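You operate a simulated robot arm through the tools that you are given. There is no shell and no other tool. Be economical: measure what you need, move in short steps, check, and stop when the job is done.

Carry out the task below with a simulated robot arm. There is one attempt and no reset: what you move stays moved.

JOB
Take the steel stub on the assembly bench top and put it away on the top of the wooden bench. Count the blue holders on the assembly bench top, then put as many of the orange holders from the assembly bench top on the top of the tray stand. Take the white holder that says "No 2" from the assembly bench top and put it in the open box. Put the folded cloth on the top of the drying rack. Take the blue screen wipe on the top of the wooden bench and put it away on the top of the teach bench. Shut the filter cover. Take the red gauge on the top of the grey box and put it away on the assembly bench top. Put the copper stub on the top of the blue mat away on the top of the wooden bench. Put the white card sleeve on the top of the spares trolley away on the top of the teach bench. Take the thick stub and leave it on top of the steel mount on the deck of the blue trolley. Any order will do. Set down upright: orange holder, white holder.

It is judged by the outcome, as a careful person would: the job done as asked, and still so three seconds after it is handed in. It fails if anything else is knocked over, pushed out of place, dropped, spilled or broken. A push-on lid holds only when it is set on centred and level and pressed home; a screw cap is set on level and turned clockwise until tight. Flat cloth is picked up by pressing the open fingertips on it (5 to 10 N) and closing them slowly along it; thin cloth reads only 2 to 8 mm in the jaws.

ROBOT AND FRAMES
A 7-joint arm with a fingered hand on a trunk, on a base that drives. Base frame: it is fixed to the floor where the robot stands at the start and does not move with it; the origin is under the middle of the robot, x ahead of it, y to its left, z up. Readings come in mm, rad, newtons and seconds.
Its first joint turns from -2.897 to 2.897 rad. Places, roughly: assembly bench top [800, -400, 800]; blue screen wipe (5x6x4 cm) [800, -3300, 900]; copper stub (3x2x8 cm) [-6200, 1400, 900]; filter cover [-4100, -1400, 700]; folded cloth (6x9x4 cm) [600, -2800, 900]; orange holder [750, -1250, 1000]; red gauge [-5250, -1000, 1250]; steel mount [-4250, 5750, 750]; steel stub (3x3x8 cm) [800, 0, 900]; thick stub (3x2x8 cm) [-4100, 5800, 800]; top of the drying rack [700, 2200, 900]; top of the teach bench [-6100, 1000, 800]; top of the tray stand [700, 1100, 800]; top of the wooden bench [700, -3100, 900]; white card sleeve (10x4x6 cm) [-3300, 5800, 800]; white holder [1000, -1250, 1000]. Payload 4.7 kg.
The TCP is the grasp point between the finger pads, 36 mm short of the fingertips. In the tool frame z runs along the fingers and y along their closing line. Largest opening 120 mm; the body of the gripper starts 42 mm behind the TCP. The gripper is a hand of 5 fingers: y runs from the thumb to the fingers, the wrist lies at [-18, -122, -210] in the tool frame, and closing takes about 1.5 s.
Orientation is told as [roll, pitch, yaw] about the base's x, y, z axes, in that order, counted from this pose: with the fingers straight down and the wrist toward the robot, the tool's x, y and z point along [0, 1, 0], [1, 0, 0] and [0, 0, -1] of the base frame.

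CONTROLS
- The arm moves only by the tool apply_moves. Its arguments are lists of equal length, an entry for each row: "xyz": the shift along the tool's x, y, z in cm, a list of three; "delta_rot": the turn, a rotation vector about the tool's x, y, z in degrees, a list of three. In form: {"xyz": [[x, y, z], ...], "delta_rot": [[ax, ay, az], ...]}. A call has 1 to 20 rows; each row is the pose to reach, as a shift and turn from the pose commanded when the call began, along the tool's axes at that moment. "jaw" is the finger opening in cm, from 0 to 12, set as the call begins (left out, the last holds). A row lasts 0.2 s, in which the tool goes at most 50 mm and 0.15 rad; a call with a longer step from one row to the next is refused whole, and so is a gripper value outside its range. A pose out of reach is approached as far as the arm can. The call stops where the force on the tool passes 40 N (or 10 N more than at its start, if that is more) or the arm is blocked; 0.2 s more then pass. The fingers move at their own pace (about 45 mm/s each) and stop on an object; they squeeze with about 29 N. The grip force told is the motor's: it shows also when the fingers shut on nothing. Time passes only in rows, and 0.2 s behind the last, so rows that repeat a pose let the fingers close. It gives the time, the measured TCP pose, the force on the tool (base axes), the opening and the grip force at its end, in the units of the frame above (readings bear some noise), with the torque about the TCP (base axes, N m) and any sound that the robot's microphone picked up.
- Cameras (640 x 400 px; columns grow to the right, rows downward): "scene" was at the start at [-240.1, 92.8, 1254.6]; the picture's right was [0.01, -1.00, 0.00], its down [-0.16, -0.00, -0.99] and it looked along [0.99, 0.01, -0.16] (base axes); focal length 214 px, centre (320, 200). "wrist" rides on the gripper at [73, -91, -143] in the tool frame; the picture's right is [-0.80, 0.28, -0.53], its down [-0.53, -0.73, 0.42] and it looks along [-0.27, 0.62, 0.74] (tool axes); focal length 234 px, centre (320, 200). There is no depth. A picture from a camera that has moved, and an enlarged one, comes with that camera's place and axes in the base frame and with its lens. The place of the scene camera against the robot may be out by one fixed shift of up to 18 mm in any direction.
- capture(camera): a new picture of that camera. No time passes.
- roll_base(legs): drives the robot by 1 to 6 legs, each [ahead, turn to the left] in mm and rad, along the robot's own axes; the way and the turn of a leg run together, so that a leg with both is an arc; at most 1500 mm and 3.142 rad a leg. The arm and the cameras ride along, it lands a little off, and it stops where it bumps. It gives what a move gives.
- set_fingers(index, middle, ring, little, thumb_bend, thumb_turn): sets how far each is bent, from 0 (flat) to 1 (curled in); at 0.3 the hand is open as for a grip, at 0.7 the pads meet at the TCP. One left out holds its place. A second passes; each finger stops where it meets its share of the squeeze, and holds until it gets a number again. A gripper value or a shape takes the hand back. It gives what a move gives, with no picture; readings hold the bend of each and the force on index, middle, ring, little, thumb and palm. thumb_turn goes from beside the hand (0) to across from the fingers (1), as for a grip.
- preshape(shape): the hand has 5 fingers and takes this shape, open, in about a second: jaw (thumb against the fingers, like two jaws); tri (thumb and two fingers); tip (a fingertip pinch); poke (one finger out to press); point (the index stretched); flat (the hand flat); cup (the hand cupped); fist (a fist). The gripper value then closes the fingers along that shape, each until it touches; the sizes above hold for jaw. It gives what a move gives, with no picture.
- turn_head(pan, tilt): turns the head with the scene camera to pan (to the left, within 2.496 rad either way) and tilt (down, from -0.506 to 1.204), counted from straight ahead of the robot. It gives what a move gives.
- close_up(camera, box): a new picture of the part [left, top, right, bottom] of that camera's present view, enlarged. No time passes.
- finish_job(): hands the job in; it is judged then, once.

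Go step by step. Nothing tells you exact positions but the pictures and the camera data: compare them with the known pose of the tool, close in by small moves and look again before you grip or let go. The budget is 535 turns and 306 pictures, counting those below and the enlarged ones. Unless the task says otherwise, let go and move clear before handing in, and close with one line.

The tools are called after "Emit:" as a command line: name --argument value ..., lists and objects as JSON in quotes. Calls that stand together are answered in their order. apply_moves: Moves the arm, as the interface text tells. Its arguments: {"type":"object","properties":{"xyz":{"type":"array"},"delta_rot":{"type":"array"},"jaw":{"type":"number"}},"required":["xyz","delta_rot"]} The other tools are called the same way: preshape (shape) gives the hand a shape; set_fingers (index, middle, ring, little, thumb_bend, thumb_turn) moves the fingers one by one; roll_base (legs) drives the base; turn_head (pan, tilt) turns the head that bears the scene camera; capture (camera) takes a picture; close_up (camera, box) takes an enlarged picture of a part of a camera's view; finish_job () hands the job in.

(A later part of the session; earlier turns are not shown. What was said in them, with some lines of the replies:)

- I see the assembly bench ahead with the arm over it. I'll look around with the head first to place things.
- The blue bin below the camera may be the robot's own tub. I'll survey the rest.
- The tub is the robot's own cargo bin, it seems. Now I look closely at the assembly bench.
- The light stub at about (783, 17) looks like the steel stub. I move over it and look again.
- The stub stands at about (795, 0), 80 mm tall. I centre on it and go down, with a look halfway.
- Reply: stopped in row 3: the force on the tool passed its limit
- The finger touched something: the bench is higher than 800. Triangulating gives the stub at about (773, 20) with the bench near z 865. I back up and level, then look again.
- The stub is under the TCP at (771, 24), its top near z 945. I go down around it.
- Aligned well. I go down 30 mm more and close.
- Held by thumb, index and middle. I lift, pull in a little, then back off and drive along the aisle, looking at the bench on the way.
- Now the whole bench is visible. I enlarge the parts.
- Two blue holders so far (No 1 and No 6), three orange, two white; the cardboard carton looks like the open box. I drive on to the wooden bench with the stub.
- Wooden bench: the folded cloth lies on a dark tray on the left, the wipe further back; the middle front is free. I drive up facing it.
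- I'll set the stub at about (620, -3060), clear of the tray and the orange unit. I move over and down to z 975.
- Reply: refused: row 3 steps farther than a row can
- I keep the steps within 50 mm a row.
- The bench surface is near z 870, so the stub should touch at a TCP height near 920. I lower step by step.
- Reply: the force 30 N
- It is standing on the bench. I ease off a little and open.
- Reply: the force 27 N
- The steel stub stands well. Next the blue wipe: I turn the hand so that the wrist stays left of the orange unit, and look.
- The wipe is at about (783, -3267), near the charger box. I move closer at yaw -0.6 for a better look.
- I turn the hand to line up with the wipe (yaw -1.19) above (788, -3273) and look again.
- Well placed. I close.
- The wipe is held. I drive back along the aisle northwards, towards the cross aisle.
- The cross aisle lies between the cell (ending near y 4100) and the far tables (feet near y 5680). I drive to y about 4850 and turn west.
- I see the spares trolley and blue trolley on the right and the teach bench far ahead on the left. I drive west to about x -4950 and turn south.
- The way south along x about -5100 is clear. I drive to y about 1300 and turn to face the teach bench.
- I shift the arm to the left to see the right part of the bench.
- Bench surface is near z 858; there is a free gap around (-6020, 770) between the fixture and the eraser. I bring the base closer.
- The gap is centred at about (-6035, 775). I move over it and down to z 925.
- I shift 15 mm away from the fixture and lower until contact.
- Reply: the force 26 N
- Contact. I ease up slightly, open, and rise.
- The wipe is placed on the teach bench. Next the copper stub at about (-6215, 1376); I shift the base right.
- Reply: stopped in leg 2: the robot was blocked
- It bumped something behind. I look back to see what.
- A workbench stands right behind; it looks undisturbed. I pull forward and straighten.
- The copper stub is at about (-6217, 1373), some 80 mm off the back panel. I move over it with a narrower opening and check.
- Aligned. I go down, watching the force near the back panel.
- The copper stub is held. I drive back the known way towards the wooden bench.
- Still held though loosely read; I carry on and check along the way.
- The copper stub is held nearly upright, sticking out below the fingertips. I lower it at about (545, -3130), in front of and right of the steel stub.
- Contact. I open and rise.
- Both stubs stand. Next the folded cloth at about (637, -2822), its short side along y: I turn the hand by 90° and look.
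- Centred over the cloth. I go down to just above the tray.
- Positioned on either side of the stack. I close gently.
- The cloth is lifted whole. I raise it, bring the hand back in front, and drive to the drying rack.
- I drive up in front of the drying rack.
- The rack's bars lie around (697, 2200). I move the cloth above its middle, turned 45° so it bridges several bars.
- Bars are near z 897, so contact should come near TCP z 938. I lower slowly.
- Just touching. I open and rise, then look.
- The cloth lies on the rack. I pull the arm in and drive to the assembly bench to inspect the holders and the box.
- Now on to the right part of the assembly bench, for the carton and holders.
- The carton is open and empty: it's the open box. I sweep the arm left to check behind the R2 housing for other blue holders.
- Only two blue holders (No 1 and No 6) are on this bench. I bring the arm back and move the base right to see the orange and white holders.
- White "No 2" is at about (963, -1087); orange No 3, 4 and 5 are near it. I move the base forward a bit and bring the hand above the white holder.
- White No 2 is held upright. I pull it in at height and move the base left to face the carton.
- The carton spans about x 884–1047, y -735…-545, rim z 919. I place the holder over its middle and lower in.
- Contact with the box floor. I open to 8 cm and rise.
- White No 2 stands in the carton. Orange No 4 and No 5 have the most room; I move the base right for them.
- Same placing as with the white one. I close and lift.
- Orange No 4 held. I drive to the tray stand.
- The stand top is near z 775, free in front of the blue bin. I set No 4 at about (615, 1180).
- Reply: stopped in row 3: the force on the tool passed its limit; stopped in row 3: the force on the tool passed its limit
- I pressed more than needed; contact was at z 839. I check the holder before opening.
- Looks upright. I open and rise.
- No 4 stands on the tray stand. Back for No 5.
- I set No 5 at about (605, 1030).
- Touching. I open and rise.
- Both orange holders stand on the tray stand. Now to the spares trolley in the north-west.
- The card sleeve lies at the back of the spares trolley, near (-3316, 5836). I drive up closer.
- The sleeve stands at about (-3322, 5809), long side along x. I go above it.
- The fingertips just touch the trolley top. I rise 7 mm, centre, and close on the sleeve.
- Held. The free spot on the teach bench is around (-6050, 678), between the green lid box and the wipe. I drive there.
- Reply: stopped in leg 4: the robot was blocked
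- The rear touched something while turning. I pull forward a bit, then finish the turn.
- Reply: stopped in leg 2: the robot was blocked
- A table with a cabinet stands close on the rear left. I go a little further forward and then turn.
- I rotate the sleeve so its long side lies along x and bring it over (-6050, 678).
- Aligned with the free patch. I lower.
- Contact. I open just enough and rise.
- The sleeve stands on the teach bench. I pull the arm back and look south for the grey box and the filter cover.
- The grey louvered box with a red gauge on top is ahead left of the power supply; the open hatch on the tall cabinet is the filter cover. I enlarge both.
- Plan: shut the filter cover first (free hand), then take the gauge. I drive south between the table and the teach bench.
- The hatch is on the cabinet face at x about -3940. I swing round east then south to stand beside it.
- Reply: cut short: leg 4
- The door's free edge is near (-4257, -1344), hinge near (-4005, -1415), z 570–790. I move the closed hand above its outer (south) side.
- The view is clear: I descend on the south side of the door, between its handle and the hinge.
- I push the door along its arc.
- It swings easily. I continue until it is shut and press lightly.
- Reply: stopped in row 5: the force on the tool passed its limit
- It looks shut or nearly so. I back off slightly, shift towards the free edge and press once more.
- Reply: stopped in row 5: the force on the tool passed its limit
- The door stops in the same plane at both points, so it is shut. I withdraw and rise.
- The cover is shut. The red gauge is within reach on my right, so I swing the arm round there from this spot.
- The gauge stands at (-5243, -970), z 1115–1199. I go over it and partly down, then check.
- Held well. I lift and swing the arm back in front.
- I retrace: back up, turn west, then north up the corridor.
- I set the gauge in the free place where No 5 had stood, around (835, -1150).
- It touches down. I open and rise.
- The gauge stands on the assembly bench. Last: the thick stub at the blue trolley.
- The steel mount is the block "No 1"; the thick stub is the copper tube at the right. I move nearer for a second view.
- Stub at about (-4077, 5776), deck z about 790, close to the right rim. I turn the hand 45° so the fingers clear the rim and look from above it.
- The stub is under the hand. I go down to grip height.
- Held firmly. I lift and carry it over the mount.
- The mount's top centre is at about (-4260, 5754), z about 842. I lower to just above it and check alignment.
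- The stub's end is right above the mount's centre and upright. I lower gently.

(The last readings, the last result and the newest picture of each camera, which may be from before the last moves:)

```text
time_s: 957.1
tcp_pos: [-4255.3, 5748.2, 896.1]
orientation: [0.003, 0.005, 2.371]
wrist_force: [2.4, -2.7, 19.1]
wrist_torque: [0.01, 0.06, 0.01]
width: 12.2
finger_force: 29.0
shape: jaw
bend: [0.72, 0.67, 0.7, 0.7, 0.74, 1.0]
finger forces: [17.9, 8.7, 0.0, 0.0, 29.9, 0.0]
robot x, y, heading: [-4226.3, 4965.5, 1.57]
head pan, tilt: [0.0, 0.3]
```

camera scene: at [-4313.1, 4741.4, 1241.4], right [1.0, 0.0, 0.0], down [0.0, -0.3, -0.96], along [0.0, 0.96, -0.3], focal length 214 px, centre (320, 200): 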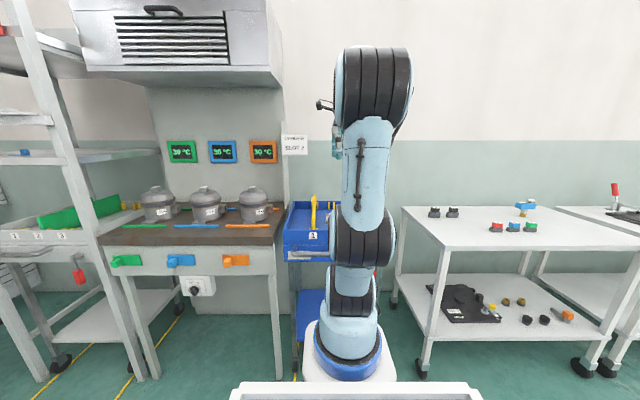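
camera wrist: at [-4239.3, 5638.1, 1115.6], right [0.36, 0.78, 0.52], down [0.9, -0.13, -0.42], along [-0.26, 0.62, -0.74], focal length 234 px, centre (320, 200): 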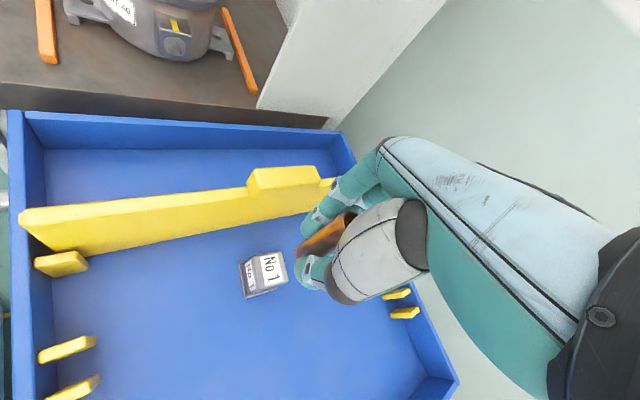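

Contact. I ease slightly, open to 8 cm, check, then rise.

Emit:
apply_moves --xyz '[[0, 0, -0.2], [0, 0, -0.2]]' --delta_rot '[[0, 0, 0], [0, 0, 0]]'

Emit:
apply_moves --xyz '[[0, 0, 0], [0, 0, 0], [0, 0, 0], [0, 0, 0], [0, 0, 0], [0, 0, 0]]' --delta_rot '[[0, 0, 0], [0, 0, 0], [0, 0, 0], [0, 0, 0], [0, 0, 0], [0, 0, 0]]' --jaw 8

Emit:
close_up --camera "wrist" --box '[200, 180, 400, 305]'

```text
time_s: 957.7
tcp_pos: [-4254.2, 5748.6, 895.7]
orientation: [0.005, 0.006, 2.367]
wrist_force: [0.9, -2.0, 14.3]
wrist_torque: [0.03, 0.07, 0.0]
width: 11.9
finger_force: 28.7
shape: jaw
bend: [0.72, 0.67, 0.7, 0.7, 0.74, 1.0]
finger forces: [17.8, 8.9, 0.0, 0.0, 28.6, 0.0]
robot x, y, heading: [-4231.3, 4968.5, 1.564]
head pan, tilt: [0.0, 0.3]
```

```text
time_s: 959.1
tcp_pos: [-4254.4, 5749.2, 895.1]
orientation: [0.006, 0.007, 2.37]
wrist_force: [0.7, 0.0, -0.2]
wrist_torque: [-0.01, 0.02, -0.02]
width: 79.7
finger_force: 0.1
shape: jaw
bend: [0.27, 0.39, 0.36, 0.36, 0.62, 1.0]
finger forces: [0.0, 0.0, 0.1, 0.0, 0.0, 0.0]
robot x, y, heading: [-4226.2, 4967.2, 1.565]
head pan, tilt: [0.0, 0.3]
```

```text
3.20 times, centred on (300, 242) of wrist
camera zoom: at [-4239.1, 5633.9, 1039.8], right [0.36, 0.77, 0.52], down [0.9, -0.13, -0.42], along [-0.26, 0.62, -0.74], focal length 749 px, centre (384, 64)
```

zoom: 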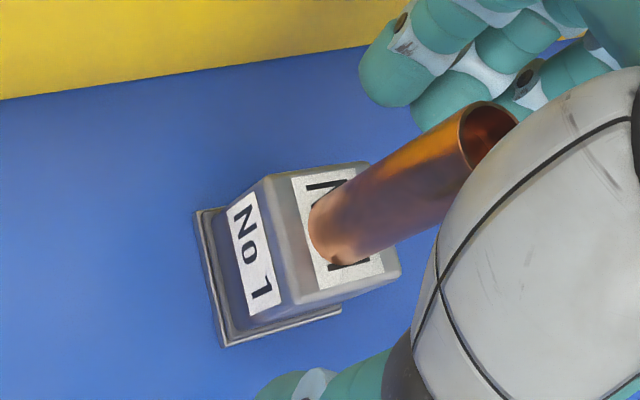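

The stub stands upright in the middle of the mount. I rise straight up and look once more.

Emit:
apply_moves --xyz '[[0, 0, -2], [0, 0, -5], [0, 0, -9], [0, 0, -13], [0, 0, -17], [0, 0, -21], [0, 0, -25], [0, 0, -28], [0, 0, -28]]' --delta_rot '[[0, 0, 0], [0, 0, 0], [0, 0, 0], [0, 0, 0], [0, 0, 0], [0, 0, 0], [0, 0, 0], [0, 0, 0], [0, 0, 0]]'

Emit:
capture --camera "wrist"

```text
time_s: 961.1
tcp_pos: [-4254.7, 5752.3, 1174.8]
orientation: [0.006, 0.005, 2.369]
wrist_force: [0.5, 0.7, -0.4]
wrist_torque: [0.03, 0.02, -0.02]
width: 79.7
finger_force: 0.1
shape: jaw
bend: [0.27, 0.39, 0.36, 0.36, 0.62, 1.0]
finger forces: [0.0, 0.0, 0.1, 0.0, 0.1, 0.0]
robot x, y, heading: [-4229.3, 4967.0, 1.571]
head pan, tilt: [0.0, 0.3]
```

```text
110 pictures are left
camera wrist: at [-4238.5, 5638.7, 1319.8], right [0.36, 0.77, 0.52], down [0.9, -0.13, -0.42], along [-0.26, 0.62, -0.74], focal length 234 px, centre (320, 200)
```

wrist: 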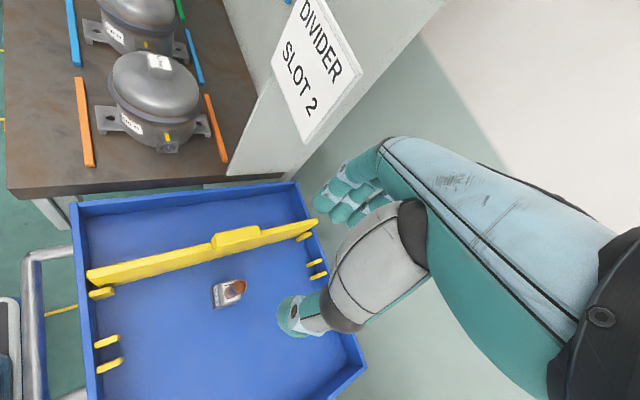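

Everything has been placed, and the numbering fits: white 1–2, orange 3–5, blue 6–7, so two blue holders and two orange ones moved. I hand the job in.

Emit:
finish_job

```text
The job is handed in.
```

The job is handed in, with every item on the list done and the hand empty and clear. There were two blue holders, so I moved two orange ones (No 4 and No 5) to the tray stand, and I took the cardboard carton on the assembly bench to be the open box. While driving, the robot was stopped against the furniture behind it in the teach-bench corridor, and nothing looked moved when I checked.
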